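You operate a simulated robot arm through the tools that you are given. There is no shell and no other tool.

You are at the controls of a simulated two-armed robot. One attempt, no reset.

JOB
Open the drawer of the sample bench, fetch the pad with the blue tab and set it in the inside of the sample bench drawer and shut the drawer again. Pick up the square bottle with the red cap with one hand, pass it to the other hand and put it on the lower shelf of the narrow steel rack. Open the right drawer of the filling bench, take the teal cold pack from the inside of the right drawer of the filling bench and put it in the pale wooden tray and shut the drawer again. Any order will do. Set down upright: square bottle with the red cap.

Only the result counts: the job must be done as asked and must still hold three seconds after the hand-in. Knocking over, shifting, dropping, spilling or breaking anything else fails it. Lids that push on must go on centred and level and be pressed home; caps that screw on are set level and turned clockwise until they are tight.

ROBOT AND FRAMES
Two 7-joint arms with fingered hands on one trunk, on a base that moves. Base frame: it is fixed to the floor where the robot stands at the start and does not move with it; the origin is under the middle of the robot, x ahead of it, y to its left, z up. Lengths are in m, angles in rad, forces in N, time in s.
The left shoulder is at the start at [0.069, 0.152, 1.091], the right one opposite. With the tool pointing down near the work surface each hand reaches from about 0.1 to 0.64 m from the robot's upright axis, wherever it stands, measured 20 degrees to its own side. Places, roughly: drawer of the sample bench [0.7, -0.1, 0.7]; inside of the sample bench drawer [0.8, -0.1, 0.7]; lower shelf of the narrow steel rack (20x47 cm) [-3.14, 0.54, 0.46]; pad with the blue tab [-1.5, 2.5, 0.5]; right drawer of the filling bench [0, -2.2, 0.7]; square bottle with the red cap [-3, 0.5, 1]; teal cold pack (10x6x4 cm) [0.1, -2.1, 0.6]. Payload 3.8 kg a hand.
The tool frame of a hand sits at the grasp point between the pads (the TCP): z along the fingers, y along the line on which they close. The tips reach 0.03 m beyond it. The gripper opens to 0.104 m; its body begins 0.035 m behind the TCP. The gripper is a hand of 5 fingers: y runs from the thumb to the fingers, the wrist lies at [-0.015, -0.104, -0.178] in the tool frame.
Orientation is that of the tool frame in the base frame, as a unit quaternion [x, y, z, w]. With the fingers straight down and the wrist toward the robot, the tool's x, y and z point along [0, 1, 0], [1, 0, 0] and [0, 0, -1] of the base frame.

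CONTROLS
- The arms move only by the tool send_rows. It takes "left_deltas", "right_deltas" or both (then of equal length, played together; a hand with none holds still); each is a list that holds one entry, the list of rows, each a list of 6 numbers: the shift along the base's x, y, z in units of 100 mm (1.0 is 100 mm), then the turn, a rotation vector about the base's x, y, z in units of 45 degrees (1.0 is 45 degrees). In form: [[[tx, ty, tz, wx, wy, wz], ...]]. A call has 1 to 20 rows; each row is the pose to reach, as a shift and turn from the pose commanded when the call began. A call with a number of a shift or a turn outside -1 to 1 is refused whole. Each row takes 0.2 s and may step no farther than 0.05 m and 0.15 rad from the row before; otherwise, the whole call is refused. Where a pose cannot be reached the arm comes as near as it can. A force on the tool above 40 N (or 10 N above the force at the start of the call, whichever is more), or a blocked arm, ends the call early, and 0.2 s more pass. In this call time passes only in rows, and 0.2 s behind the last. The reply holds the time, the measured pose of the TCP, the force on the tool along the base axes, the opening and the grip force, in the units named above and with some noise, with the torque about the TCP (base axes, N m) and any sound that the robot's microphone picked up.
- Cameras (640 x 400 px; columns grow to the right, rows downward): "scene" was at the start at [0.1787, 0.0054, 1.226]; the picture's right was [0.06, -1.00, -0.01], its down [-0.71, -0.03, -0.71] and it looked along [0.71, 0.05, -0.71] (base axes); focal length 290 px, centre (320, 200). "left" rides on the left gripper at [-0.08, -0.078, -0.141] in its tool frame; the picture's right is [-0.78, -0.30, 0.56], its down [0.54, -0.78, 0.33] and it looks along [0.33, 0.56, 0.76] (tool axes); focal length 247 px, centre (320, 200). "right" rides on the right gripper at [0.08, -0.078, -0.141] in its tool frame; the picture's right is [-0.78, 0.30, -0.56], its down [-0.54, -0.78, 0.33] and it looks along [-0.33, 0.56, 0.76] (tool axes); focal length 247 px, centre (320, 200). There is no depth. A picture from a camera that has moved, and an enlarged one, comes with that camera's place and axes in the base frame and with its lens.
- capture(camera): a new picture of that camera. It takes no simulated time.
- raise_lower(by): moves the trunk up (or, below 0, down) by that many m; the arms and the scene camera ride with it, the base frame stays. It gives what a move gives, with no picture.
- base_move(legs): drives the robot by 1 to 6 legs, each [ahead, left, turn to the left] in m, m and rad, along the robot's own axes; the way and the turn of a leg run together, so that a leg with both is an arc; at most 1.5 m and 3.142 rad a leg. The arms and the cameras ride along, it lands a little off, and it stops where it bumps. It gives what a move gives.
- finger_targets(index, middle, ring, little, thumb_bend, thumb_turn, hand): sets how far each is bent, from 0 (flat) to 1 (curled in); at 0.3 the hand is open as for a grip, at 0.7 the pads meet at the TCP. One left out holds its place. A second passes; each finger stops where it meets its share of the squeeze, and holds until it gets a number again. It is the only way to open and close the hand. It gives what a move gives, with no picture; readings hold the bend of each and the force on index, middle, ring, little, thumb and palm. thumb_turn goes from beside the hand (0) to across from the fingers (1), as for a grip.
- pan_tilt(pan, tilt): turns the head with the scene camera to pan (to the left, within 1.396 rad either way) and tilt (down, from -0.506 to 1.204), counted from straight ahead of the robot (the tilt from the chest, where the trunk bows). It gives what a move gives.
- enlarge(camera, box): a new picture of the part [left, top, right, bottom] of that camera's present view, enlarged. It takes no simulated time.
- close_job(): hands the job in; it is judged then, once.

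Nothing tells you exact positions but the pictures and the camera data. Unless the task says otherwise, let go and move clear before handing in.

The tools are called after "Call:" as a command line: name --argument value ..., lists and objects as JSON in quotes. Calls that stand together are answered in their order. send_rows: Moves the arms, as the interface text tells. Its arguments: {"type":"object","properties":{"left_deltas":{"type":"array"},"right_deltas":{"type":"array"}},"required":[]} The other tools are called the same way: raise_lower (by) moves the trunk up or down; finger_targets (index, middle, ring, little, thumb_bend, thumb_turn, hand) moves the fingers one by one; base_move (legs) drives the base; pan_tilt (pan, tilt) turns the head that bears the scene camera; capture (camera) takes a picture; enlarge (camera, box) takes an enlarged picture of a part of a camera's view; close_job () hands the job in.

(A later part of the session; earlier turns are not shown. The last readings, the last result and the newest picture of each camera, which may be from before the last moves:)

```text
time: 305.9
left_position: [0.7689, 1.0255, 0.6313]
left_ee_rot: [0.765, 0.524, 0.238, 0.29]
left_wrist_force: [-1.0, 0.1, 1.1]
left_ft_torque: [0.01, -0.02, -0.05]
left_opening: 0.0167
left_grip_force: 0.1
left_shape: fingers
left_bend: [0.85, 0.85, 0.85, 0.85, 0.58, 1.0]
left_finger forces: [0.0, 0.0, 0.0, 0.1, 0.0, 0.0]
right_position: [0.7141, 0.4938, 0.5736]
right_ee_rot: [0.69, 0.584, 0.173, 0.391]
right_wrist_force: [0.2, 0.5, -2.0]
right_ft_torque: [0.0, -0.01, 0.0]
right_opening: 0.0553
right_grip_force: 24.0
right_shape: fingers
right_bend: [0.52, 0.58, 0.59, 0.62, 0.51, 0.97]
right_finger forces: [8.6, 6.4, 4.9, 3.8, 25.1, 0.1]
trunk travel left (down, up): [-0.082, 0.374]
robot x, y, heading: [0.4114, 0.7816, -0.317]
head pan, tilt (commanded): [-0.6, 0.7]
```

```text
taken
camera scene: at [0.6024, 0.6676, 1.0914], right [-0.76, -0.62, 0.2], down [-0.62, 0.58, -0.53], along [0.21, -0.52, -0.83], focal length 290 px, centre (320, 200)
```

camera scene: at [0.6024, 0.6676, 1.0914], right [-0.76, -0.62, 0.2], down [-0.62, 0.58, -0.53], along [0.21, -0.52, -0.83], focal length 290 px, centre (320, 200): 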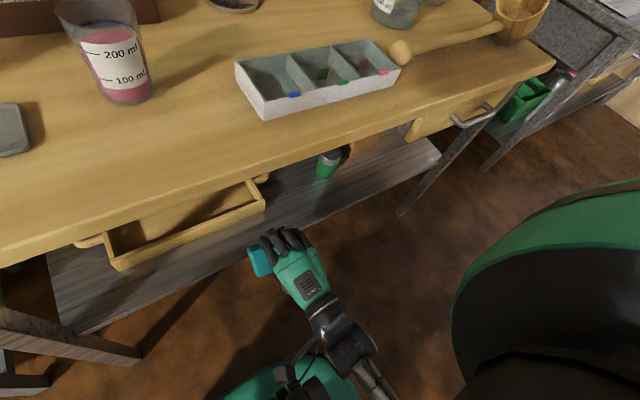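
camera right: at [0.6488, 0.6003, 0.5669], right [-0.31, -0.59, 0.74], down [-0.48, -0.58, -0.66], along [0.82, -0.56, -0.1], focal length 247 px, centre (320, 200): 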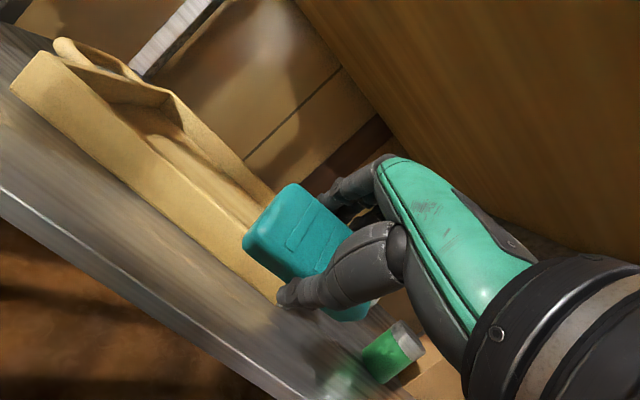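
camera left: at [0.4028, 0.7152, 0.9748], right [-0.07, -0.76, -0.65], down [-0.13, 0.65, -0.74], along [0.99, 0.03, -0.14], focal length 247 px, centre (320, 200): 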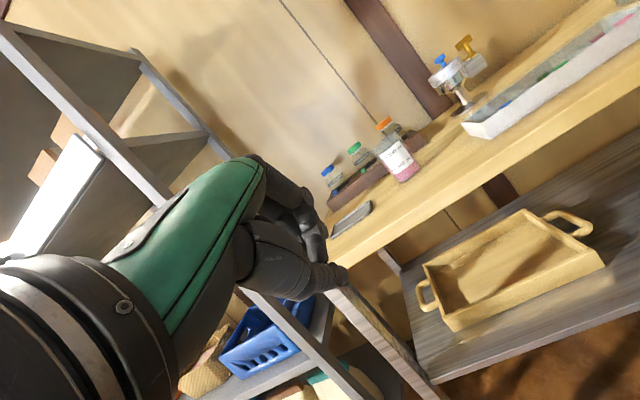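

The right elbow is tucked in against my trunk. I'll back the base out, raise the trunk, and swing the right hand outward to untuck it.

Call:
base_move --legs '[[-0.2, 0, 0]]'

Call:
raise_lower --by 0.15

Call:
capture --camera "scene"

```text
time: 307.5
left_position: [0.575, 1.0875, 0.6322]
left_ee_rot: [0.765, 0.523, 0.238, 0.291]
left_wrist_force: [-0.7, 0.4, 0.6]
left_ft_torque: [0.0, 0.02, 0.0]
left_opening: 0.0166
left_grip_force: 0.2
left_shape: fingers
left_bend: [0.85, 0.85, 0.85, 0.85, 0.58, 1.0]
left_finger forces: [0.1, 0.0, 0.0, 0.0, 0.1, 0.1]
right_position: [0.517, 0.557, 0.5734]
right_ee_rot: [0.692, 0.581, 0.172, 0.392]
right_wrist_force: [0.3, -0.5, -1.1]
right_ft_torque: [0.0, -0.01, -0.03]
right_opening: 0.0549
right_grip_force: 24.7
right_shape: fingers
right_bend: [0.52, 0.58, 0.59, 0.62, 0.51, 0.97]
right_finger forces: [8.7, 6.4, 4.9, 3.8, 25.1, 0.0]
trunk travel left (down, up): [-0.082, 0.374]
robot x, y, heading: [0.2151, 0.8465, -0.316]
head pan, tilt (commanded): [-0.6, 0.7]
```

```text
time: 309.2
left_position: [0.574, 1.0871, 0.7817]
left_ee_rot: [0.766, 0.523, 0.237, 0.291]
left_wrist_force: [0.5, 0.8, -0.1]
left_ft_torque: [-0.02, -0.01, -0.02]
left_opening: 0.0169
left_grip_force: 0.1
left_shape: fingers
left_bend: [0.85, 0.85, 0.85, 0.85, 0.58, 1.0]
left_finger forces: [0.0, 0.0, 0.0, 0.0, 0.1, 0.0]
right_position: [0.5176, 0.5577, 0.7217]
right_ee_rot: [0.691, 0.584, 0.174, 0.39]
right_wrist_force: [-0.6, -0.2, -1.1]
right_ft_torque: [0.0, 0.03, 0.01]
right_opening: 0.055
right_grip_force: 23.9
right_shape: fingers
right_bend: [0.52, 0.58, 0.59, 0.62, 0.51, 0.97]
right_finger forces: [8.5, 6.3, 4.9, 3.7, 25.1, 0.1]
trunk travel left (down, up): [-0.232, 0.224]
robot x, y, heading: [0.2167, 0.8457, -0.321]
head pan, tilt (commanded): [-0.6, 0.7]
```

```text
taken
camera scene: at [0.3212, 0.7596, 1.2891], right [-0.79, -0.61, 0.08], down [-0.48, 0.54, -0.69], along [0.38, -0.58, -0.72], focal length 290 px, centre (320, 200)
```

scene: 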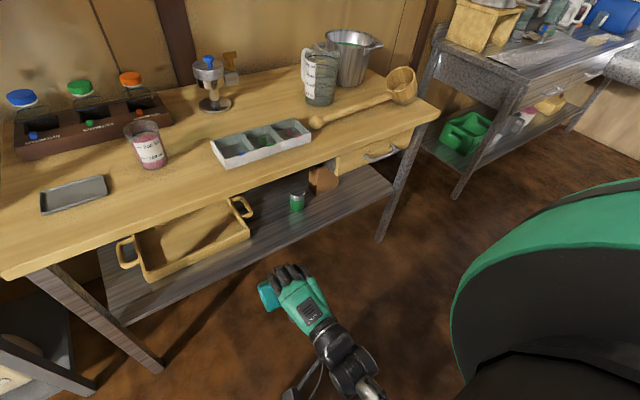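

Call:
send_rows --right_deltas '[[[0.05, -0.25, 0.05, 0, 0, 0], [0.1, -0.5, 0.1, 0, 0, 0], [0.15, -0.75, 0.15, 0, 0, 0], [0.2, -1.0, 0.2, 0, 0, 0]]]'

Call:
send_rows --right_deltas '[[[0.02, -0.25, 0, 0, 0, 0], [0.04, -0.5, 0, 0, 0, 0], [0.06, -0.75, 0, 0, 0, 0], [0.08, -1.0, 0, 0, 0, 0]]]'

Call:
capture --camera "scene"

```text
time: 310.2
left_position: [0.5757, 1.0871, 0.7806]
left_ee_rot: [0.766, 0.523, 0.236, 0.291]
left_wrist_force: [0.8, 0.4, 0.2]
left_ft_torque: [0.02, 0.0, 0.01]
left_opening: 0.0166
left_grip_force: 0.1
left_shape: fingers
left_bend: [0.85, 0.85, 0.85, 0.85, 0.58, 1.0]
left_finger forces: [0.1, 0.0, 0.0, 0.1, 0.1, 0.0]
right_position: [0.5382, 0.4575, 0.7445]
right_ee_rot: [0.691, 0.583, 0.173, 0.39]
right_wrist_force: [0.2, 0.0, -1.6]
right_ft_torque: [0.0, -0.01, 0.01]
right_opening: 0.0549
right_grip_force: 24.7
right_shape: fingers
right_bend: [0.52, 0.58, 0.59, 0.62, 0.51, 0.97]
right_finger forces: [8.7, 6.1, 4.8, 3.7, 24.8, 0.1]
trunk travel left (down, up): [-0.232, 0.224]
robot x, y, heading: [0.215, 0.8461, -0.32]
head pan, tilt (commanded): [-0.6, 0.7]
```

```text
time: 311.2
left_position: [0.5749, 1.0873, 0.781]
left_ee_rot: [0.766, 0.522, 0.237, 0.291]
left_wrist_force: [-0.6, 0.2, 0.0]
left_ft_torque: [-0.04, 0.02, 0.01]
left_opening: 0.0165
left_grip_force: 0.1
left_shape: fingers
left_bend: [0.85, 0.85, 0.85, 0.85, 0.58, 1.0]
left_finger forces: [0.0, 0.0, 0.1, 0.1, 0.1, 0.0]
right_position: [0.5455, 0.3563, 0.743]
right_ee_rot: [0.691, 0.582, 0.174, 0.39]
right_wrist_force: [0.2, -0.9, -2.6]
right_ft_torque: [-0.03, 0.03, -0.02]
right_opening: 0.055
right_grip_force: 24.0
right_shape: fingers
right_bend: [0.52, 0.58, 0.59, 0.62, 0.51, 0.97]
right_finger forces: [8.6, 6.4, 4.7, 3.7, 24.9, 0.0]
trunk travel left (down, up): [-0.232, 0.224]
robot x, y, heading: [0.2162, 0.8465, -0.314]
head pan, tilt (commanded): [-0.6, 0.7]
```

```text
taken
camera scene: at [0.3212, 0.7586, 1.289], right [-0.79, -0.61, 0.07], down [-0.48, 0.54, -0.69], along [0.38, -0.58, -0.72], focal length 290 px, centre (320, 200)
```

scene: 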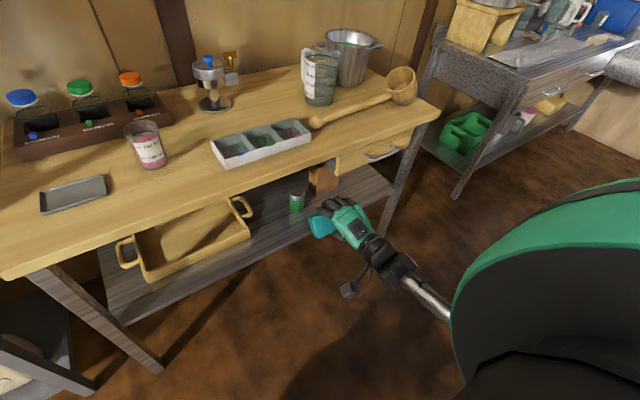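

The elbow is out now. I'll side-step left so the tray lies to my right front, then lower the trunk again.

Call:
base_move --legs '[[0, 0.22, 0]]'

Call:
raise_lower --by -0.13

Call:
capture --camera "scene"

Call:
capture --camera "right"

```text
time: 312.9
left_position: [0.6444, 1.2974, 0.7804]
left_ee_rot: [0.766, 0.523, 0.237, 0.29]
left_wrist_force: [-0.8, 0.4, -0.2]
left_ft_torque: [0.0, 0.03, -0.01]
left_opening: 0.0166
left_grip_force: 0.0
left_shape: fingers
left_bend: [0.85, 0.85, 0.85, 0.85, 0.58, 1.0]
left_finger forces: [0.0, 0.0, 0.0, 0.1, 0.0, 0.1]
right_position: [0.6144, 0.5668, 0.743]
right_ee_rot: [0.691, 0.582, 0.173, 0.392]
right_wrist_force: [-0.3, 1.0, -1.4]
right_ft_torque: [-0.03, -0.01, 0.02]
right_opening: 0.055
right_grip_force: 24.1
right_shape: fingers
right_bend: [0.52, 0.58, 0.59, 0.62, 0.51, 0.97]
right_finger forces: [8.6, 6.3, 4.7, 3.7, 24.9, 0.0]
trunk travel left (down, up): [-0.232, 0.224]
robot x, y, heading: [0.2836, 1.0576, -0.319]
head pan, tilt (commanded): [-0.6, 0.7]
```

```text
time: 314.5
left_position: [0.6454, 1.2968, 0.6516]
left_ee_rot: [0.766, 0.522, 0.237, 0.292]
left_wrist_force: [-0.1, 0.4, -0.9]
left_ft_torque: [0.04, 0.0, 0.01]
left_opening: 0.0169
left_grip_force: 0.1
left_shape: fingers
left_bend: [0.85, 0.85, 0.85, 0.85, 0.58, 1.0]
left_finger forces: [0.1, 0.0, 0.0, 0.1, 0.1, 0.0]
right_position: [0.6144, 0.5675, 0.6135]
right_ee_rot: [0.691, 0.582, 0.173, 0.392]
right_wrist_force: [0.0, 0.1, -2.4]
right_ft_torque: [0.03, 0.02, -0.01]
right_opening: 0.055
right_grip_force: 24.2
right_shape: fingers
right_bend: [0.52, 0.58, 0.59, 0.62, 0.51, 0.97]
right_finger forces: [8.6, 6.2, 4.8, 3.7, 24.8, 0.1]
trunk travel left (down, up): [-0.102, 0.354]
robot x, y, heading: [0.2834, 1.053, -0.32]
head pan, tilt (commanded): [-0.6, 0.7]
```

```text
taken
camera scene: at [0.4633, 0.9448, 1.1208], right [-0.77, -0.61, 0.18], down [-0.6, 0.58, -0.55], along [0.24, -0.53, -0.81], focal length 290 px, centre (320, 200)
```

scene: 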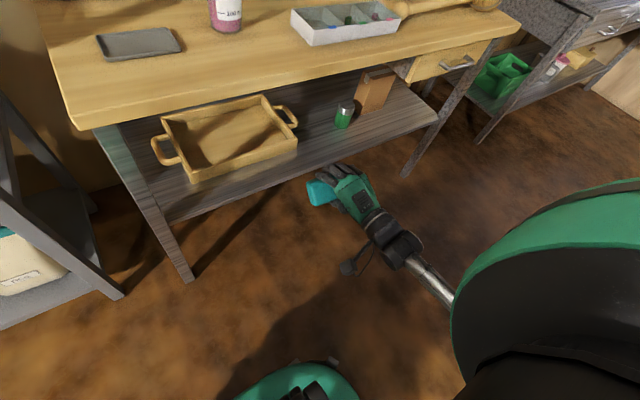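

```text
taken
camera right: at [0.4855, 0.6909, 0.6276], right [-0.39, -0.55, 0.74], down [-0.43, -0.6, -0.67], along [0.81, -0.58, 0.0], focal length 247 px, centre (320, 200)
```

right: 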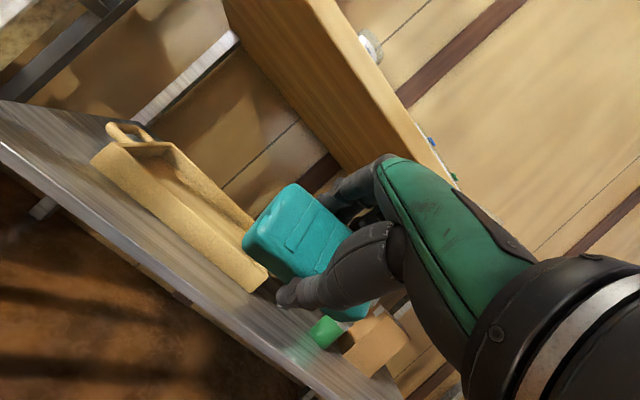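

Good line now: the elbow is outside and the tray is fully in view. Moving the base forward.

Call:
base_move --legs '[[0.24, 0, 0]]'

Call:
capture --camera "scene"

Call:
capture --camera "right"

```text
time: 316.3
left_position: [0.8736, 1.222, 0.6507]
left_ee_rot: [0.765, 0.524, 0.237, 0.289]
left_wrist_force: [0.4, -0.2, -0.4]
left_ft_torque: [-0.02, 0.02, -0.02]
left_opening: 0.0167
left_grip_force: 0.0
left_shape: fingers
left_bend: [0.85, 0.85, 0.85, 0.85, 0.58, 1.0]
left_finger forces: [0.0, 0.0, 0.0, 0.1, 0.0, 0.1]
right_position: [0.8448, 0.4923, 0.6122]
right_ee_rot: [0.691, 0.583, 0.173, 0.39]
right_wrist_force: [0.2, -1.0, -2.2]
right_ft_torque: [-0.01, -0.03, 0.0]
right_opening: 0.0547
right_grip_force: 24.1
right_shape: fingers
right_bend: [0.52, 0.58, 0.59, 0.62, 0.51, 0.97]
right_finger forces: [8.6, 6.1, 4.9, 3.6, 24.8, 0.1]
trunk travel left (down, up): [-0.102, 0.354]
robot x, y, heading: [0.5135, 0.9809, -0.319]
head pan, tilt (commanded): [-0.6, 0.7]
```

```text
taken
camera scene: at [0.6936, 0.8689, 1.1204], right [-0.77, -0.62, 0.18], down [-0.6, 0.58, -0.55], along [0.23, -0.53, -0.81], focal length 290 px, centre (320, 200)
```

scene: 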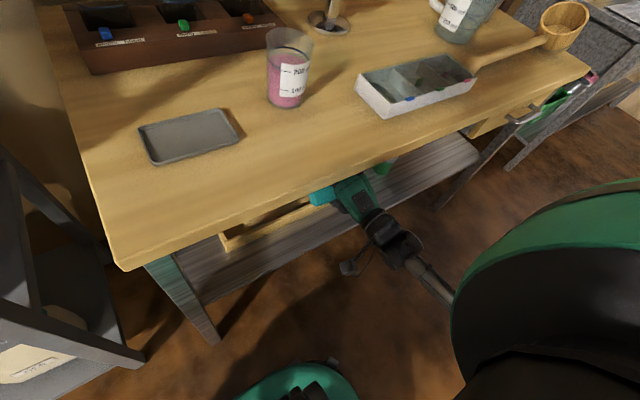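

```text
taken
camera right: at [0.7153, 0.6153, 0.6267], right [-0.39, -0.55, 0.74], down [-0.43, -0.6, -0.67], along [0.81, -0.58, 0.0], focal length 247 px, centre (320, 200)
```

right: 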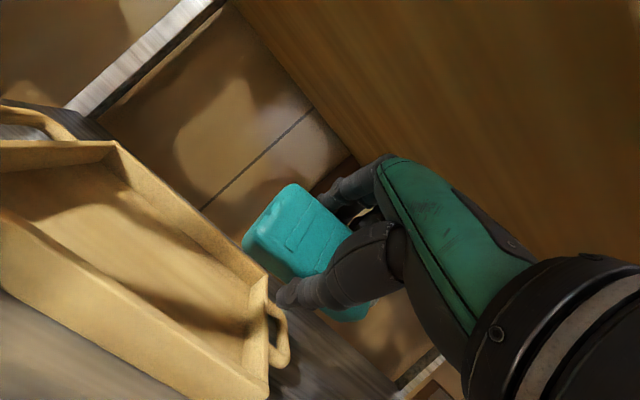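

Now extending the arm over the tray, staying between the tray rim and the bench top.

Call:
send_rows --right_deltas '[[[0.25, 0.03, -0.08, 0, 0, 0.03], [0.5, 0.06, -0.16, 0, 0, 0.06], [0.75, 0.09, -0.24, 0, 0, 0.09], [1.0, 0.11, -0.3, 0, 0, 0.12]]]'

Call:
capture --camera "right"

```text
time: 317.3
left_position: [0.8728, 1.221, 0.6514]
left_ee_rot: [0.765, 0.524, 0.238, 0.29]
left_wrist_force: [1.1, 0.5, -0.7]
left_ft_torque: [0.0, -0.01, -0.01]
left_opening: 0.0166
left_grip_force: 0.1
left_shape: fingers
left_bend: [0.85, 0.85, 0.85, 0.85, 0.58, 1.0]
left_finger forces: [0.0, 0.0, 0.0, 0.1, 0.1, 0.1]
right_position: [0.9438, 0.5042, 0.5815]
right_ee_rot: [0.663, 0.615, 0.19, 0.382]
right_wrist_force: [-0.8, 0.4, -2.4]
right_ft_torque: [-0.01, -0.01, -0.01]
right_opening: 0.0549
right_grip_force: 23.7
right_shape: fingers
right_bend: [0.52, 0.58, 0.59, 0.62, 0.51, 0.97]
right_finger forces: [8.6, 6.2, 4.8, 3.7, 24.8, 0.1]
trunk travel left (down, up): [-0.102, 0.354]
robot x, y, heading: [0.5149, 0.9759, -0.321]
head pan, tilt (commanded): [-0.6, 0.7]
```

```text
taken
camera right: at [0.8041, 0.6151, 0.596], right [-0.34, -0.58, 0.74], down [-0.37, -0.64, -0.67], along [0.87, -0.5, 0.0], focal length 247 px, centre (320, 200)
```

right: 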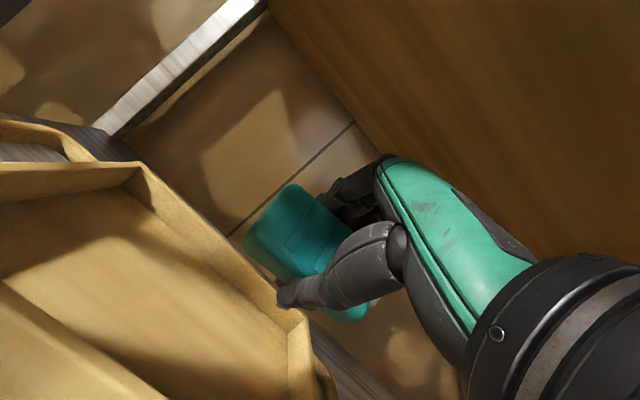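

Call:
send_rows --right_deltas '[[[0.15, 0.03, -0.1, 0, 0, 0], [0.3, 0.06, -0.2, 0, 0, 0], [0.42, 0.09, -0.35, 0, 0, 0]]]'

Call:
capture --camera "right"

```text
time: 318.1
left_position: [0.8737, 1.2201, 0.6496]
left_ee_rot: [0.766, 0.523, 0.237, 0.29]
left_wrist_force: [-0.5, -0.4, -0.4]
left_ft_torque: [0.01, -0.01, 0.02]
left_opening: 0.0168
left_grip_force: 0.1
left_shape: fingers
left_bend: [0.85, 0.85, 0.85, 0.85, 0.58, 1.0]
left_finger forces: [0.0, 0.0, 0.1, 0.0, 0.0, 0.0]
right_position: [0.9848, 0.5113, 0.5464]
right_ee_rot: [0.663, 0.616, 0.19, 0.381]
right_wrist_force: [-0.5, 0.3, -2.1]
right_ft_torque: [-0.02, 0.01, 0.03]
right_opening: 0.055
right_grip_force: 24.1
right_shape: fingers
right_bend: [0.52, 0.58, 0.59, 0.62, 0.51, 0.97]
right_finger forces: [8.7, 6.2, 4.8, 3.7, 24.8, 0.0]
trunk travel left (down, up): [-0.102, 0.354]
robot x, y, heading: [0.5138, 0.9809, -0.321]
head pan, tilt (commanded): [-0.6, 0.7]
```

```text
taken
camera right: at [0.8448, 0.6226, 0.5617], right [-0.34, -0.58, 0.74], down [-0.37, -0.64, -0.67], along [0.87, -0.5, 0.0], focal length 247 px, centre (320, 200)
```

right: 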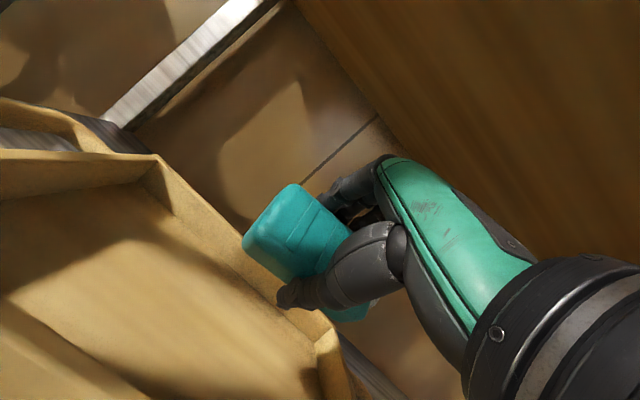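

Over the middle of the tray. Lowering while levelling the pack somewhat.

Call:
send_rows --right_deltas '[[[0, 0, -0.1, 0.034, 0.106, 0], [0, 0, -0.2, 0.069, 0.212, 0], [0, 0, -0.3, 0.103, 0.318, 0], [0, 0, -0.38, 0.138, 0.424, 0]]]'

Call:
send_rows --right_deltas '[[[0, 0, -0.06, 0, 0, 0], [0, 0, -0.12, 0, 0, 0]]]'

Call:
capture --camera "right"

```text
time: 319.1
left_position: [0.873, 1.2221, 0.6508]
left_ee_rot: [0.765, 0.523, 0.237, 0.29]
left_wrist_force: [-0.2, 0.6, 1.2]
left_ft_torque: [0.03, -0.03, 0.03]
left_opening: 0.0164
left_grip_force: 0.0
left_shape: fingers
left_bend: [0.85, 0.85, 0.85, 0.85, 0.58, 1.0]
left_finger forces: [0.1, 0.0, 0.0, 0.0, 0.1, 0.1]
right_position: [0.9859, 0.511, 0.5082]
right_ee_rot: [0.705, 0.659, 0.111, 0.237]
right_wrist_force: [-0.5, 0.6, -2.5]
right_ft_torque: [0.0, 0.03, 0.02]
right_opening: 0.0549
right_grip_force: 23.9
right_shape: fingers
right_bend: [0.52, 0.58, 0.59, 0.62, 0.51, 0.97]
right_finger forces: [8.7, 6.2, 4.8, 3.7, 24.5, 0.0]
trunk travel left (down, up): [-0.102, 0.354]
robot x, y, heading: [0.5083, 0.9762, -0.317]
head pan, tilt (commanded): [-0.6, 0.7]
```

```text
time: 319.7
left_position: [0.8733, 1.2215, 0.6513]
left_ee_rot: [0.765, 0.524, 0.237, 0.29]
left_wrist_force: [1.1, -0.1, 0.1]
left_ft_torque: [0.01, -0.01, -0.01]
left_opening: 0.0167
left_grip_force: 0.0
left_shape: fingers
left_bend: [0.85, 0.85, 0.85, 0.85, 0.58, 1.0]
left_finger forces: [0.0, 0.0, 0.0, 0.0, 0.0, 0.0]
right_position: [0.9845, 0.5096, 0.4977]
right_ee_rot: [0.704, 0.659, 0.112, 0.239]
right_wrist_force: [0.6, 0.1, -2.7]
right_ft_torque: [0.02, 0.03, 0.02]
right_opening: 0.0552
right_grip_force: 24.5
right_shape: fingers
right_bend: [0.52, 0.58, 0.59, 0.62, 0.51, 0.97]
right_finger forces: [8.8, 6.1, 4.8, 3.8, 24.5, 0.0]
trunk travel left (down, up): [-0.102, 0.354]
robot x, y, heading: [0.5136, 0.9793, -0.323]
head pan, tilt (commanded): [-0.6, 0.7]
```

```text
taken
camera right: at [0.8599, 0.6175, 0.569], right [-0.09, -0.66, 0.74], down [-0.58, -0.57, -0.58], along [0.81, -0.48, -0.33], focal length 247 px, centre (320, 200)
```

right: 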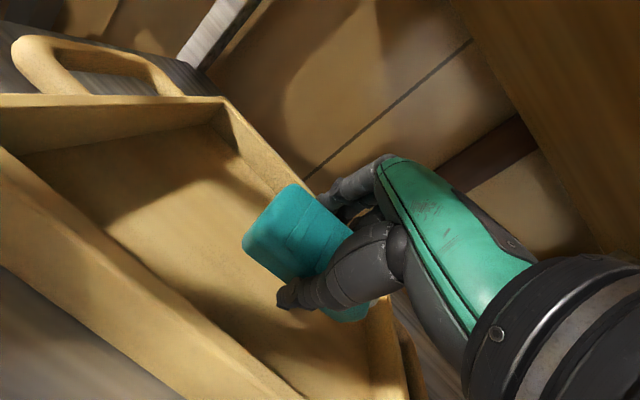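

Call:
send_rows --right_deltas '[[[0, 0, -0.05, 0, 0, 0], [0, 0, -0.1, 0, 0, 0]]]'

Call:
send_rows --right_deltas '[[[0, 0, -0.05, 0, 0, 0], [0, 0, -0.09, 0, 0, 0]]]'

Call:
capture --camera "right"

```text
time: 320.3
left_position: [0.8735, 1.222, 0.6512]
left_ee_rot: [0.766, 0.523, 0.237, 0.29]
left_wrist_force: [-1.2, 0.1, 0.5]
left_ft_torque: [-0.02, 0.0, -0.04]
left_opening: 0.0166
left_grip_force: 0.0
left_shape: fingers
left_bend: [0.85, 0.85, 0.85, 0.85, 0.58, 1.0]
left_finger forces: [0.0, 0.1, 0.0, 0.0, 0.1, 0.0]
right_position: [0.986, 0.5119, 0.4863]
right_ee_rot: [0.705, 0.658, 0.112, 0.238]
right_wrist_force: [1.4, 0.0, -2.6]
right_ft_torque: [0.0, 0.03, 0.01]
right_opening: 0.0552
right_grip_force: 24.0
right_shape: fingers
right_bend: [0.52, 0.58, 0.59, 0.62, 0.51, 0.97]
right_finger forces: [8.7, 6.2, 4.8, 3.7, 24.5, 0.1]
trunk travel left (down, up): [-0.102, 0.354]
robot x, y, heading: [0.5106, 0.9763, -0.317]
head pan, tilt (commanded): [-0.6, 0.7]
```

```text
time: 320.9
left_position: [0.8721, 1.2221, 0.6516]
left_ee_rot: [0.766, 0.523, 0.237, 0.29]
left_wrist_force: [-0.3, 0.1, 0.5]
left_ft_torque: [-0.03, -0.03, 0.01]
left_opening: 0.0165
left_grip_force: 0.1
left_shape: fingers
left_bend: [0.85, 0.85, 0.85, 0.85, 0.58, 1.0]
left_finger forces: [0.0, 0.1, 0.0, 0.0, 0.0, 0.0]
right_position: [0.9863, 0.5106, 0.4796]
right_ee_rot: [0.705, 0.659, 0.111, 0.239]
right_wrist_force: [0.6, -0.2, -1.6]
right_ft_torque: [0.02, 0.01, 0.01]
right_opening: 0.0549
right_grip_force: 24.2
right_shape: fingers
right_bend: [0.52, 0.58, 0.59, 0.62, 0.51, 0.97]
right_finger forces: [8.8, 6.1, 4.7, 3.7, 24.4, 0.1]
trunk travel left (down, up): [-0.102, 0.354]
robot x, y, heading: [0.5118, 0.9792, -0.32]
head pan, tilt (commanded): [-0.6, 0.7]
```

```text
taken
camera right: at [0.86, 0.6177, 0.5496], right [-0.09, -0.66, 0.74], down [-0.58, -0.57, -0.58], along [0.81, -0.48, -0.33], focal length 247 px, centre (320, 200)
```

right: 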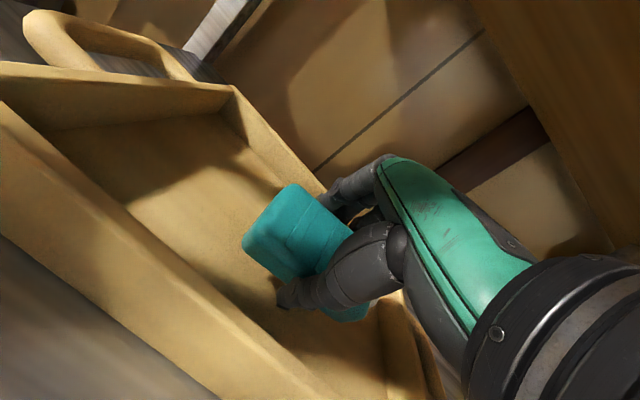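

Call:
send_rows --right_deltas '[[[0, 0, -0.05, 0, 0, 0], [0, 0, -0.1, 0, 0, 0], [0, 0, -0.15, 0, 0, 0]]]'

Call:
send_rows --right_deltas '[[[0, 0, -0.05, 0, 0, 0], [0, 0, -0.1, 0, 0, 0]]]'

Call:
capture --camera "right"

```text
time: 321.7
left_position: [0.8728, 1.2218, 0.6514]
left_ee_rot: [0.766, 0.523, 0.237, 0.289]
left_wrist_force: [0.7, 0.2, 0.2]
left_ft_torque: [0.01, 0.03, -0.02]
left_opening: 0.0166
left_grip_force: 0.1
left_shape: fingers
left_bend: [0.85, 0.85, 0.85, 0.85, 0.58, 1.0]
left_finger forces: [0.1, 0.0, 0.1, 0.0, 0.0, 0.0]
right_position: [0.987, 0.5121, 0.4644]
right_ee_rot: [0.705, 0.659, 0.112, 0.239]
right_wrist_force: [0.1, -0.4, -2.2]
right_ft_torque: [0.0, 0.0, 0.04]
right_opening: 0.0549
right_grip_force: 24.0
right_shape: fingers
right_bend: [0.52, 0.58, 0.59, 0.62, 0.51, 0.97]
right_finger forces: [8.8, 6.3, 4.8, 3.8, 24.3, 0.0]
trunk travel left (down, up): [-0.102, 0.354]
robot x, y, heading: [0.5122, 0.9826, -0.322]
head pan, tilt (commanded): [-0.6, 0.7]
```

```text
time: 322.3
left_position: [0.8721, 1.2234, 0.6537]
left_ee_rot: [0.764, 0.523, 0.238, 0.292]
left_wrist_force: [-0.8, 0.0, 0.0]
left_ft_torque: [0.01, 0.01, 0.0]
left_opening: 0.0167
left_grip_force: 0.1
left_shape: fingers
left_bend: [0.85, 0.85, 0.85, 0.85, 0.58, 1.0]
left_finger forces: [0.1, 0.0, 0.1, 0.0, 0.0, 0.0]
right_position: [0.9864, 0.5129, 0.4628]
right_ee_rot: [0.703, 0.658, 0.116, 0.245]
right_wrist_force: [-10.1, 2.5, 36.1]
right_ft_torque: [0.25, 1.39, -0.06]
right_opening: 0.0545
right_grip_force: 46.8
right_shape: fingers
right_bend: [0.52, 0.58, 0.59, 0.62, 0.52, 0.98]
right_finger forces: [9.8, 7.0, 6.0, 5.1, 65.6, 0.1]
trunk travel left (down, up): [-0.102, 0.354]
robot x, y, heading: [0.5122, 0.9819, -0.322]
head pan, tilt (commanded): [-0.6, 0.7]
```

```text
taken
camera right: at [0.8605, 0.6189, 0.5317], right [-0.1, -0.66, 0.75], down [-0.57, -0.58, -0.58], along [0.81, -0.48, -0.32], focal length 247 px, centre (320, 200)
```

right: 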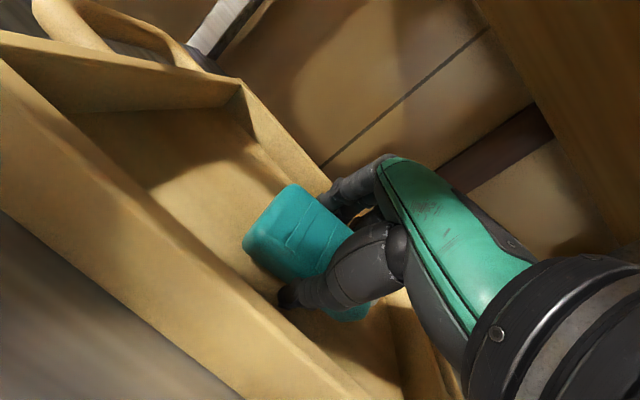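

Touchdown on the tray floor. I'll ease up about 1 cm and open the four fingers, keeping the thumb still.

Call:
send_rows --right_deltas '[[[0, 0, 0.06, 0, 0, 0], [0, 0, 0.12, 0, 0, 0]]]'

Call:
finger_targets --hand "right" --index 0.35 --middle 0.35 --ring 0.35 --little 0.35

Call:
capture --camera "right"

```text
time: 322.9
left_position: [0.8741, 1.2224, 0.6504]
left_ee_rot: [0.766, 0.523, 0.237, 0.29]
left_wrist_force: [-0.4, 0.8, -0.4]
left_ft_torque: [0.01, -0.01, 0.0]
left_opening: 0.0165
left_grip_force: 0.1
left_shape: fingers
left_bend: [0.85, 0.85, 0.85, 0.85, 0.58, 1.0]
left_finger forces: [0.0, 0.0, 0.1, 0.1, 0.0, 0.1]
right_position: [0.9834, 0.513, 0.4614]
right_ee_rot: [0.706, 0.658, 0.108, 0.237]
right_wrist_force: [0.7, -0.5, 1.3]
right_ft_torque: [0.02, 0.07, 0.01]
right_opening: 0.0546
right_grip_force: 27.0
right_shape: fingers
right_bend: [0.52, 0.57, 0.58, 0.61, 0.52, 0.98]
right_finger forces: [9.1, 6.3, 5.1, 4.1, 29.2, 0.0]
trunk travel left (down, up): [-0.102, 0.354]
robot x, y, heading: [0.5143, 0.981, -0.321]
head pan, tilt (commanded): [-0.6, 0.7]
```

```text
time: 323.9
left_position: [0.873, 1.2225, 0.6515]
left_ee_rot: [0.765, 0.524, 0.237, 0.29]
left_wrist_force: [-0.2, -0.1, -0.2]
left_ft_torque: [0.01, 0.01, 0.01]
left_opening: 0.0166
left_grip_force: 0.1
left_shape: fingers
left_bend: [0.85, 0.85, 0.85, 0.85, 0.58, 1.0]
left_finger forces: [0.1, 0.0, 0.0, 0.1, 0.1, 0.0]
right_position: [0.9855, 0.5121, 0.4659]
right_ee_rot: [0.705, 0.659, 0.112, 0.238]
right_wrist_force: [-0.7, -0.4, -2.1]
right_ft_torque: [-0.01, 0.06, -0.02]
right_opening: 0.0618
right_grip_force: 3.0
right_shape: fingers
right_bend: [0.33, 0.35, 0.35, 0.35, 0.6, 1.0]
right_finger forces: [2.3, 0.1, 0.0, 0.0, 3.6, 0.0]
trunk travel left (down, up): [-0.102, 0.354]
robot x, y, heading: [0.5133, 0.9782, -0.322]
head pan, tilt (commanded): [-0.6, 0.7]
```

```text
taken
camera right: at [0.8598, 0.6186, 0.5371], right [-0.09, -0.66, 0.74], down [-0.58, -0.57, -0.58], along [0.81, -0.48, -0.33], focal length 247 px, centre (320, 200)
```

right: 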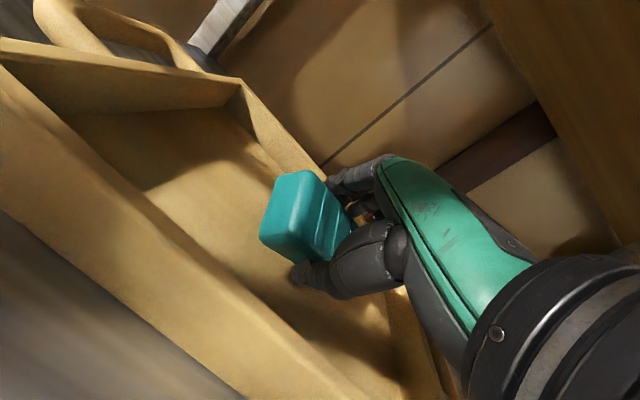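

Call:
finger_targets --hand "right" --index 0.25 --middle 0.25 --ring 0.25 --little 0.25 --thumb_bend 0.5

Call:
capture --camera "right"

```text
time: 324.9
left_position: [0.8732, 1.2225, 0.6509]
left_ee_rot: [0.765, 0.523, 0.237, 0.29]
left_wrist_force: [-0.1, 0.0, 0.5]
left_ft_torque: [0.01, 0.01, 0.03]
left_opening: 0.0168
left_grip_force: 0.0
left_shape: fingers
left_bend: [0.85, 0.85, 0.85, 0.85, 0.58, 1.0]
left_finger forces: [0.0, 0.0, 0.0, 0.0, 0.0, 0.0]
right_position: [0.9849, 0.5113, 0.4651]
right_ee_rot: [0.705, 0.658, 0.11, 0.24]
right_wrist_force: [-0.1, 0.7, 0.0]
right_ft_torque: [-0.01, -0.01, 0.01]
right_opening: 0.0848
right_grip_force: 0.2
right_shape: fingers
right_bend: [0.25, 0.25, 0.25, 0.25, 0.5, 1.0]
right_finger forces: [0.0, 0.0, 0.1, 0.0, 0.0, 0.1]
trunk travel left (down, up): [-0.102, 0.354]
robot x, y, heading: [0.5148, 0.9796, -0.32]
head pan, tilt (commanded): [-0.6, 0.7]
```

```text
taken
camera right: at [0.8598, 0.6187, 0.5373], right [-0.09, -0.66, 0.74], down [-0.58, -0.57, -0.58], along [0.81, -0.48, -0.33], focal length 247 px, centre (320, 200)
```

right: 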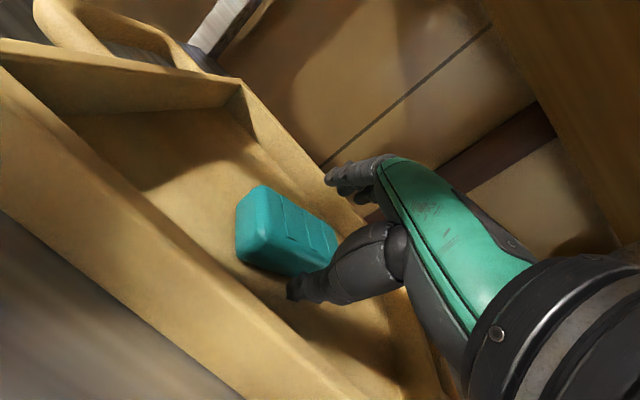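

The pack is lying in the tray. Raising the hand clear and withdrawing.

Call:
send_rows --right_deltas '[[[0, 0, 0.2, 0, 0, 0], [0, 0, 0.4, 0, 0, 0], [0, 0, 0.65, 0, 0, 0], [0, 0, 0.85, 0, 0, 0]]]'

Call:
capture --camera "right"

Call:
send_rows --right_deltas '[[[-0.25, 0.05, 0.0, 0, 0, 0], [-0.5, 0.1, 0.0, 0, 0, 0], [-0.75, 0.15, 0.0, 0, 0, 0], [-1.0, 0.2, 0.0, 0, 0, 0]]]'

Call:
capture --camera "right"

```text
time: 325.9
left_position: [0.8736, 1.222, 0.6507]
left_ee_rot: [0.766, 0.523, 0.236, 0.29]
left_wrist_force: [0.8, 1.0, 1.4]
left_ft_torque: [-0.02, -0.01, -0.02]
left_opening: 0.0168
left_grip_force: 0.1
left_shape: fingers
left_bend: [0.85, 0.85, 0.85, 0.85, 0.58, 1.0]
left_finger forces: [0.0, 0.0, 0.0, 0.0, 0.0, 0.0]
right_position: [0.9863, 0.512, 0.5509]
right_ee_rot: [0.705, 0.658, 0.111, 0.24]
right_wrist_force: [0.3, 0.5, 0.7]
right_ft_torque: [-0.02, 0.02, 0.02]
right_opening: 0.0848
right_grip_force: 0.0
right_shape: fingers
right_bend: [0.25, 0.25, 0.25, 0.25, 0.5, 1.0]
right_finger forces: [0.0, 0.1, 0.1, 0.0, 0.0, 0.0]
trunk travel left (down, up): [-0.102, 0.354]
robot x, y, heading: [0.5145, 0.9808, -0.319]
head pan, tilt (commanded): [-0.6, 0.7]
```

```text
taken
camera right: at [0.8613, 0.6185, 0.6221], right [-0.09, -0.66, 0.74], down [-0.58, -0.57, -0.58], along [0.81, -0.48, -0.33], focal length 247 px, centre (320, 200)
```

right: 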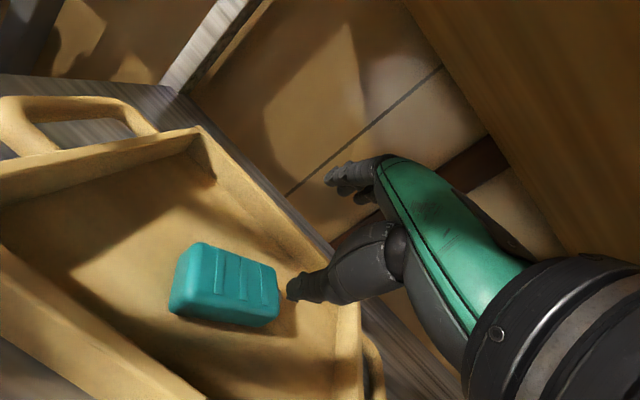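

```text
time: 326.9
left_position: [0.8724, 1.2216, 0.651]
left_ee_rot: [0.765, 0.524, 0.237, 0.289]
left_wrist_force: [-0.2, -0.2, 0.5]
left_ft_torque: [0.0, 0.0, -0.01]
left_opening: 0.0167
left_grip_force: 0.1
left_shape: fingers
left_bend: [0.85, 0.85, 0.85, 0.85, 0.58, 1.0]
left_finger forces: [0.1, 0.1, 0.0, 0.1, 0.0, 0.0]
right_position: [0.8866, 0.53, 0.5512]
right_ee_rot: [0.704, 0.659, 0.111, 0.24]
right_wrist_force: [0.3, -0.1, 0.3]
right_ft_torque: [0.03, -0.01, 0.02]
right_opening: 0.0849
right_grip_force: 0.0
right_shape: fingers
right_bend: [0.25, 0.25, 0.25, 0.25, 0.5, 1.0]
right_finger forces: [0.1, 0.1, 0.0, 0.1, 0.1, 0.0]
trunk travel left (down, up): [-0.102, 0.354]
robot x, y, heading: [0.5158, 0.9774, -0.32]
head pan, tilt (commanded): [-0.6, 0.7]
```

```text
taken
camera right: at [0.7607, 0.637, 0.622], right [-0.09, -0.66, 0.75], down [-0.58, -0.57, -0.58], along [0.81, -0.48, -0.33], focal length 247 px, centre (320, 200)
```

right: 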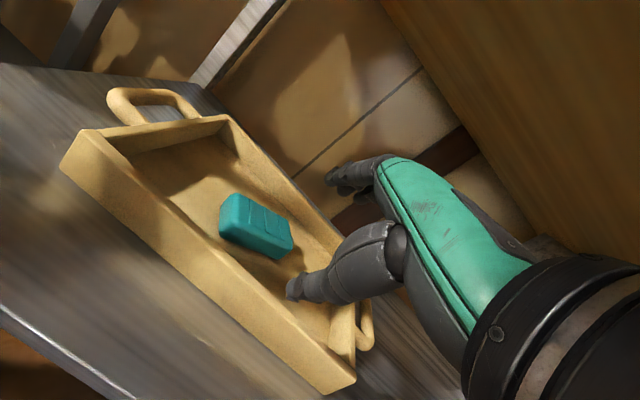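

The teal pack lies flat in the tray. Backing out, then raising the trunk for travel to go and shut the filling-bench drawer.

Call:
base_move --legs '[[-0.24, 0, 0]]'

Call:
raise_lower --by 0.28

Call:
pan_tilt --pan -0.5 --tilt 0.8

Call:
capture --camera "scene"

```text
time: 328.6
left_position: [0.6435, 1.2987, 0.6518]
left_ee_rot: [0.765, 0.523, 0.238, 0.29]
left_wrist_force: [0.2, 0.2, 0.4]
left_ft_torque: [-0.02, 0.0, 0.01]
left_opening: 0.0169
left_grip_force: 0.1
left_shape: fingers
left_bend: [0.85, 0.85, 0.85, 0.85, 0.58, 1.0]
left_finger forces: [0.0, 0.0, 0.0, 0.1, 0.0, 0.0]
right_position: [0.6569, 0.6054, 0.5511]
right_ee_rot: [0.705, 0.658, 0.112, 0.24]
right_wrist_force: [-0.4, 0.1, 0.4]
right_ft_torque: [0.02, 0.05, 0.03]
right_opening: 0.085
right_grip_force: 0.0
right_shape: fingers
right_bend: [0.25, 0.25, 0.25, 0.25, 0.5, 1.0]
right_finger forces: [0.0, 0.0, 0.1, 0.0, 0.0, 0.0]
trunk travel left (down, up): [-0.102, 0.354]
robot x, y, heading: [0.2839, 1.0516, -0.318]
head pan, tilt (commanded): [-0.6, 0.7]
```

```text
time: 331.5
left_position: [0.6443, 1.2981, 0.9312]
left_ee_rot: [0.765, 0.523, 0.237, 0.29]
left_wrist_force: [0.2, 0.1, 0.9]
left_ft_torque: [0.03, -0.01, 0.03]
left_opening: 0.0166
left_grip_force: 0.1
left_shape: fingers
left_bend: [0.85, 0.85, 0.85, 0.85, 0.58, 1.0]
left_finger forces: [0.0, 0.0, 0.0, 0.1, 0.1, 0.1]
right_position: [0.6576, 0.6062, 0.8314]
right_ee_rot: [0.705, 0.659, 0.112, 0.239]
right_wrist_force: [-0.5, 0.1, 0.4]
right_ft_torque: [0.01, 0.0, 0.02]
right_opening: 0.0848
right_grip_force: 0.0
right_shape: fingers
right_bend: [0.25, 0.25, 0.25, 0.25, 0.5, 1.0]
right_finger forces: [0.0, 0.0, 0.0, 0.0, 0.1, 0.1]
trunk travel left (down, up): [-0.382, 0.074]
robot x, y, heading: [0.2821, 1.0526, -0.318]
head pan, tilt (commanded): [-0.6, 0.7]
```

```text
time: 332.1
left_position: [0.6432, 1.2976, 0.9313]
left_ee_rot: [0.766, 0.523, 0.236, 0.29]
left_wrist_force: [0.5, 0.6, 0.7]
left_ft_torque: [0.01, 0.0, -0.01]
left_opening: 0.0169
left_grip_force: 0.0
left_shape: fingers
left_bend: [0.85, 0.85, 0.85, 0.85, 0.58, 1.0]
left_finger forces: [0.0, 0.1, 0.0, 0.0, 0.1, 0.0]
right_position: [0.6566, 0.606, 0.8303]
right_ee_rot: [0.705, 0.659, 0.111, 0.238]
right_wrist_force: [-0.7, -0.1, 0.7]
right_ft_torque: [0.0, -0.01, 0.04]
right_opening: 0.0847
right_grip_force: 0.0
right_shape: fingers
right_bend: [0.25, 0.25, 0.25, 0.25, 0.5, 1.0]
right_finger forces: [0.0, 0.0, 0.1, 0.0, 0.0, 0.1]
trunk travel left (down, up): [-0.382, 0.074]
robot x, y, heading: [0.284, 1.0524, -0.316]
head pan, tilt (commanded): [-0.499, 0.799]
```

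```text
taken
camera scene: at [0.3457, 0.9937, 1.4462], right [-0.73, -0.68, 0.01], down [-0.5, 0.53, -0.69], along [0.47, -0.51, -0.73], focal length 290 px, centre (320, 200)
```

scene: 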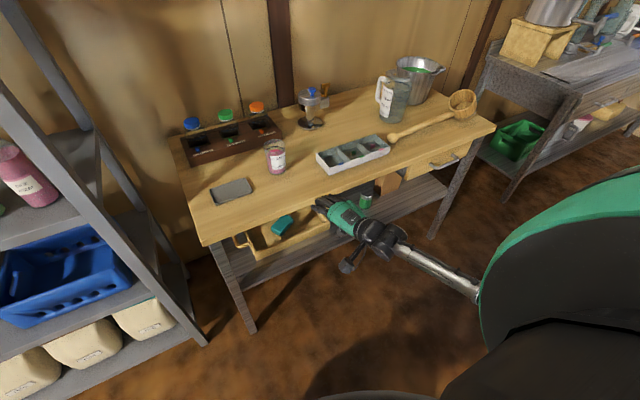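

The pack is visible in the tray. I'll tuck the right hand back to fingers-down as a fist and travel along the aisle.

Call:
send_rows --right_deltas '[[[-0.2, 0.07, 0.2, 0.05, 0.15, 0], [-0.4, 0.13, 0.45, 0.1, 0.3, 0], [-0.6, 0.2, 0.7, 0.15, 0.45, 0], [-0.8, 0.26, 1.0, 0.197, 0.606, 0]]]'

Call:
finger_targets --hand "right" --index 0.85 --middle 0.85 --ring 0.85 --little 0.85 --thumb_bend 0.6

Call:
base_move --legs '[[0, -1.2, 0], [0, -1.15, 0]]'

Call:
capture --camera "scene"

```text
time: 333.1
left_position: [0.6432, 1.2979, 0.9303]
left_ee_rot: [0.765, 0.523, 0.238, 0.29]
left_wrist_force: [0.0, -0.5, -0.6]
left_ft_torque: [0.03, 0.02, 0.02]
left_opening: 0.0165
left_grip_force: 0.0
left_shape: fingers
left_bend: [0.85, 0.85, 0.85, 0.85, 0.58, 1.0]
left_finger forces: [0.0, 0.0, 0.0, 0.0, 0.0, 0.0]
right_position: [0.5775, 0.6328, 0.9324]
right_ee_rot: [0.727, 0.686, -0.008, 0.021]
right_wrist_force: [0.8, -0.2, 1.0]
right_ft_torque: [0.01, 0.02, -0.01]
right_opening: 0.085
right_grip_force: 0.1
right_shape: fingers
right_bend: [0.25, 0.25, 0.25, 0.25, 0.5, 1.0]
right_finger forces: [0.0, 0.1, 0.0, 0.1, 0.0, 0.0]
trunk travel left (down, up): [-0.382, 0.074]
robot x, y, heading: [0.2827, 1.0566, -0.323]
head pan, tilt (commanded): [-0.499, 0.799]
```

```text
time: 334.1
left_position: [0.6425, 1.2963, 0.9315]
left_ee_rot: [0.765, 0.523, 0.237, 0.29]
left_wrist_force: [-0.4, 0.2, 0.7]
left_ft_torque: [-0.03, -0.02, 0.01]
left_opening: 0.0167
left_grip_force: 0.0
left_shape: fingers
left_bend: [0.85, 0.85, 0.85, 0.85, 0.58, 1.0]
left_finger forces: [0.1, 0.0, 0.0, 0.0, 0.1, 0.0]
right_position: [0.5772, 0.631, 0.9319]
right_ee_rot: [0.727, 0.686, -0.007, 0.022]
right_wrist_force: [0.8, 0.0, 0.0]
right_ft_torque: [0.02, -0.04, 0.01]
right_opening: 0.0161
right_grip_force: 0.0
right_shape: fingers
right_bend: [0.84, 0.85, 0.85, 0.85, 0.58, 1.0]
right_finger forces: [0.1, 0.1, 0.0, 0.0, 0.0, 0.1]
trunk travel left (down, up): [-0.382, 0.074]
robot x, y, heading: [0.2821, 1.0521, -0.322]
head pan, tilt (commanded): [-0.499, 0.799]
```

```text
time: 345.8
left_position: [-0.113, -0.9565, 0.9308]
left_ee_rot: [0.771, 0.514, 0.233, 0.293]
left_wrist_force: [0.4, -0.1, 0.9]
left_ft_torque: [-0.01, -0.03, -0.03]
left_opening: 0.0168
left_grip_force: 0.1
left_shape: fingers
left_bend: [0.85, 0.85, 0.85, 0.85, 0.58, 1.0]
left_finger forces: [0.0, 0.0, 0.0, 0.1, 0.1, 0.0]
right_position: [-0.1934, -1.6205, 0.9323]
right_ee_rot: [0.735, 0.677, -0.008, 0.023]
right_wrist_force: [0.0, -0.5, 0.0]
right_ft_torque: [0.0, 0.0, 0.0]
right_opening: 0.0168
right_grip_force: 0.0
right_shape: fingers
right_bend: [0.85, 0.85, 0.85, 0.85, 0.58, 1.0]
right_finger forces: [0.0, 0.1, 0.0, 0.0, 0.1, 0.0]
trunk travel left (down, up): [-0.382, 0.074]
robot x, y, heading: [-0.4785, -1.1894, -0.341]
head pan, tilt (commanded): [-0.499, 0.799]
```

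```text
taken
camera scene: at [-0.4177, -1.2536, 1.4462], right [-0.74, -0.67, 0.01], down [-0.49, 0.54, -0.69], along [0.45, -0.52, -0.73], focal length 290 px, centre (320, 200)
```

scene: 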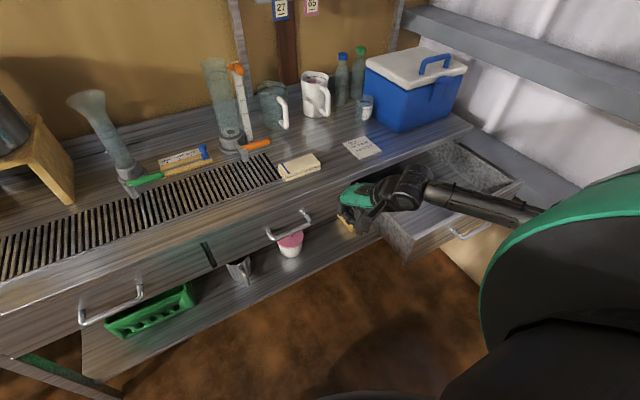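

Turning square again and moving in front of the open drawer, standing further back.

Call:
base_move --legs '[[0, 0, 0.027], [-0.12, -0.58, 0]]'

Call:
raise_lower --by -0.13

Call:
pan_tilt --pan -0.2 --tilt 0.8

Call:
capture --camera "scene"

```text
time: 349.6
left_position: [-0.4161, -1.4704, 0.9317]
left_ee_rot: [0.765, 0.525, 0.236, 0.289]
left_wrist_force: [-0.2, -0.2, 0.2]
left_ft_torque: [0.02, -0.03, -0.01]
left_opening: 0.0169
left_grip_force: 0.1
left_shape: fingers
left_bend: [0.85, 0.85, 0.85, 0.85, 0.58, 1.0]
left_finger forces: [0.0, 0.0, 0.1, 0.1, 0.1, 0.0]
right_position: [-0.4793, -2.1375, 0.9331]
right_ee_rot: [0.727, 0.687, -0.008, 0.023]
right_wrist_force: [0.7, 0.6, -0.1]
right_ft_torque: [-0.01, 0.01, 0.04]
right_opening: 0.0166
right_grip_force: 0.1
right_shape: fingers
right_bend: [0.85, 0.85, 0.85, 0.85, 0.58, 1.0]
right_finger forces: [0.0, 0.1, 0.0, 0.1, 0.1, 0.0]
trunk travel left (down, up): [-0.382, 0.074]
robot x, y, heading: [-0.774, -1.7135, -0.314]
head pan, tilt (commanded): [-0.499, 0.799]
```

```text
time: 351.1
left_position: [-0.4156, -1.4704, 0.8017]
left_ee_rot: [0.764, 0.525, 0.238, 0.29]
left_wrist_force: [0.1, 0.0, -0.1]
left_ft_torque: [0.04, 0.01, -0.01]
left_opening: 0.0168
left_grip_force: 0.0
left_shape: fingers
left_bend: [0.85, 0.85, 0.85, 0.85, 0.58, 1.0]
left_finger forces: [0.0, 0.0, 0.1, 0.0, 0.0, 0.0]
right_position: [-0.4798, -2.1387, 0.8035]
right_ee_rot: [0.726, 0.687, -0.007, 0.023]
right_wrist_force: [0.5, 0.1, -0.4]
right_ft_torque: [0.02, 0.0, 0.0]
right_opening: 0.0167
right_grip_force: 0.1
right_shape: fingers
right_bend: [0.85, 0.85, 0.85, 0.85, 0.58, 1.0]
right_finger forces: [0.0, 0.0, 0.0, 0.1, 0.0, 0.0]
trunk travel left (down, up): [-0.252, 0.204]
robot x, y, heading: [-0.7739, -1.7133, -0.315]
head pan, tilt (commanded): [-0.499, 0.799]
```

```text
time: 351.9
left_position: [-0.4164, -1.4716, 0.7999]
left_ee_rot: [0.764, 0.525, 0.238, 0.29]
left_wrist_force: [0.3, -0.2, 0.0]
left_ft_torque: [0.02, 0.01, -0.01]
left_opening: 0.0167
left_grip_force: 0.1
left_shape: fingers
left_bend: [0.85, 0.85, 0.85, 0.85, 0.58, 1.0]
left_finger forces: [0.1, 0.1, 0.0, 0.0, 0.1, 0.1]
right_position: [-0.4802, -2.1376, 0.8028]
right_ee_rot: [0.726, 0.688, -0.008, 0.022]
right_wrist_force: [0.5, -0.2, -0.1]
right_ft_torque: [-0.02, -0.01, 0.01]
right_opening: 0.0168
right_grip_force: 0.0
right_shape: fingers
right_bend: [0.85, 0.85, 0.85, 0.85, 0.58, 1.0]
right_finger forces: [0.1, 0.0, 0.0, 0.1, 0.0, 0.1]
trunk travel left (down, up): [-0.252, 0.204]
robot x, y, heading: [-0.7726, -1.713, -0.314]
head pan, tilt (commanded): [-0.201, 0.799]
```

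```text
taken
camera scene: at [-0.6601, -1.7699, 1.303], right [-0.49, -0.87, 0.02], down [-0.69, 0.38, -0.62], along [0.53, -0.32, -0.79], focal length 290 px, centre (320, 200)
```

scene: 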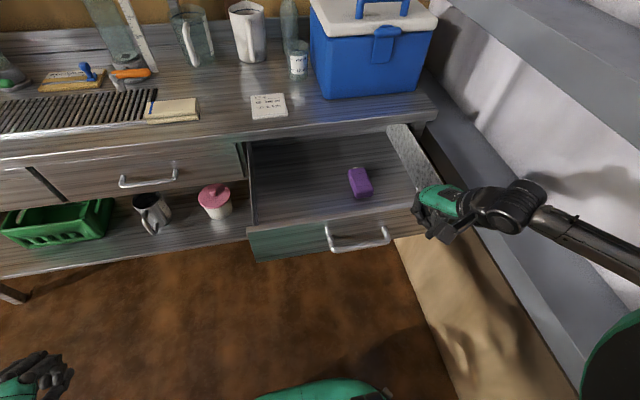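

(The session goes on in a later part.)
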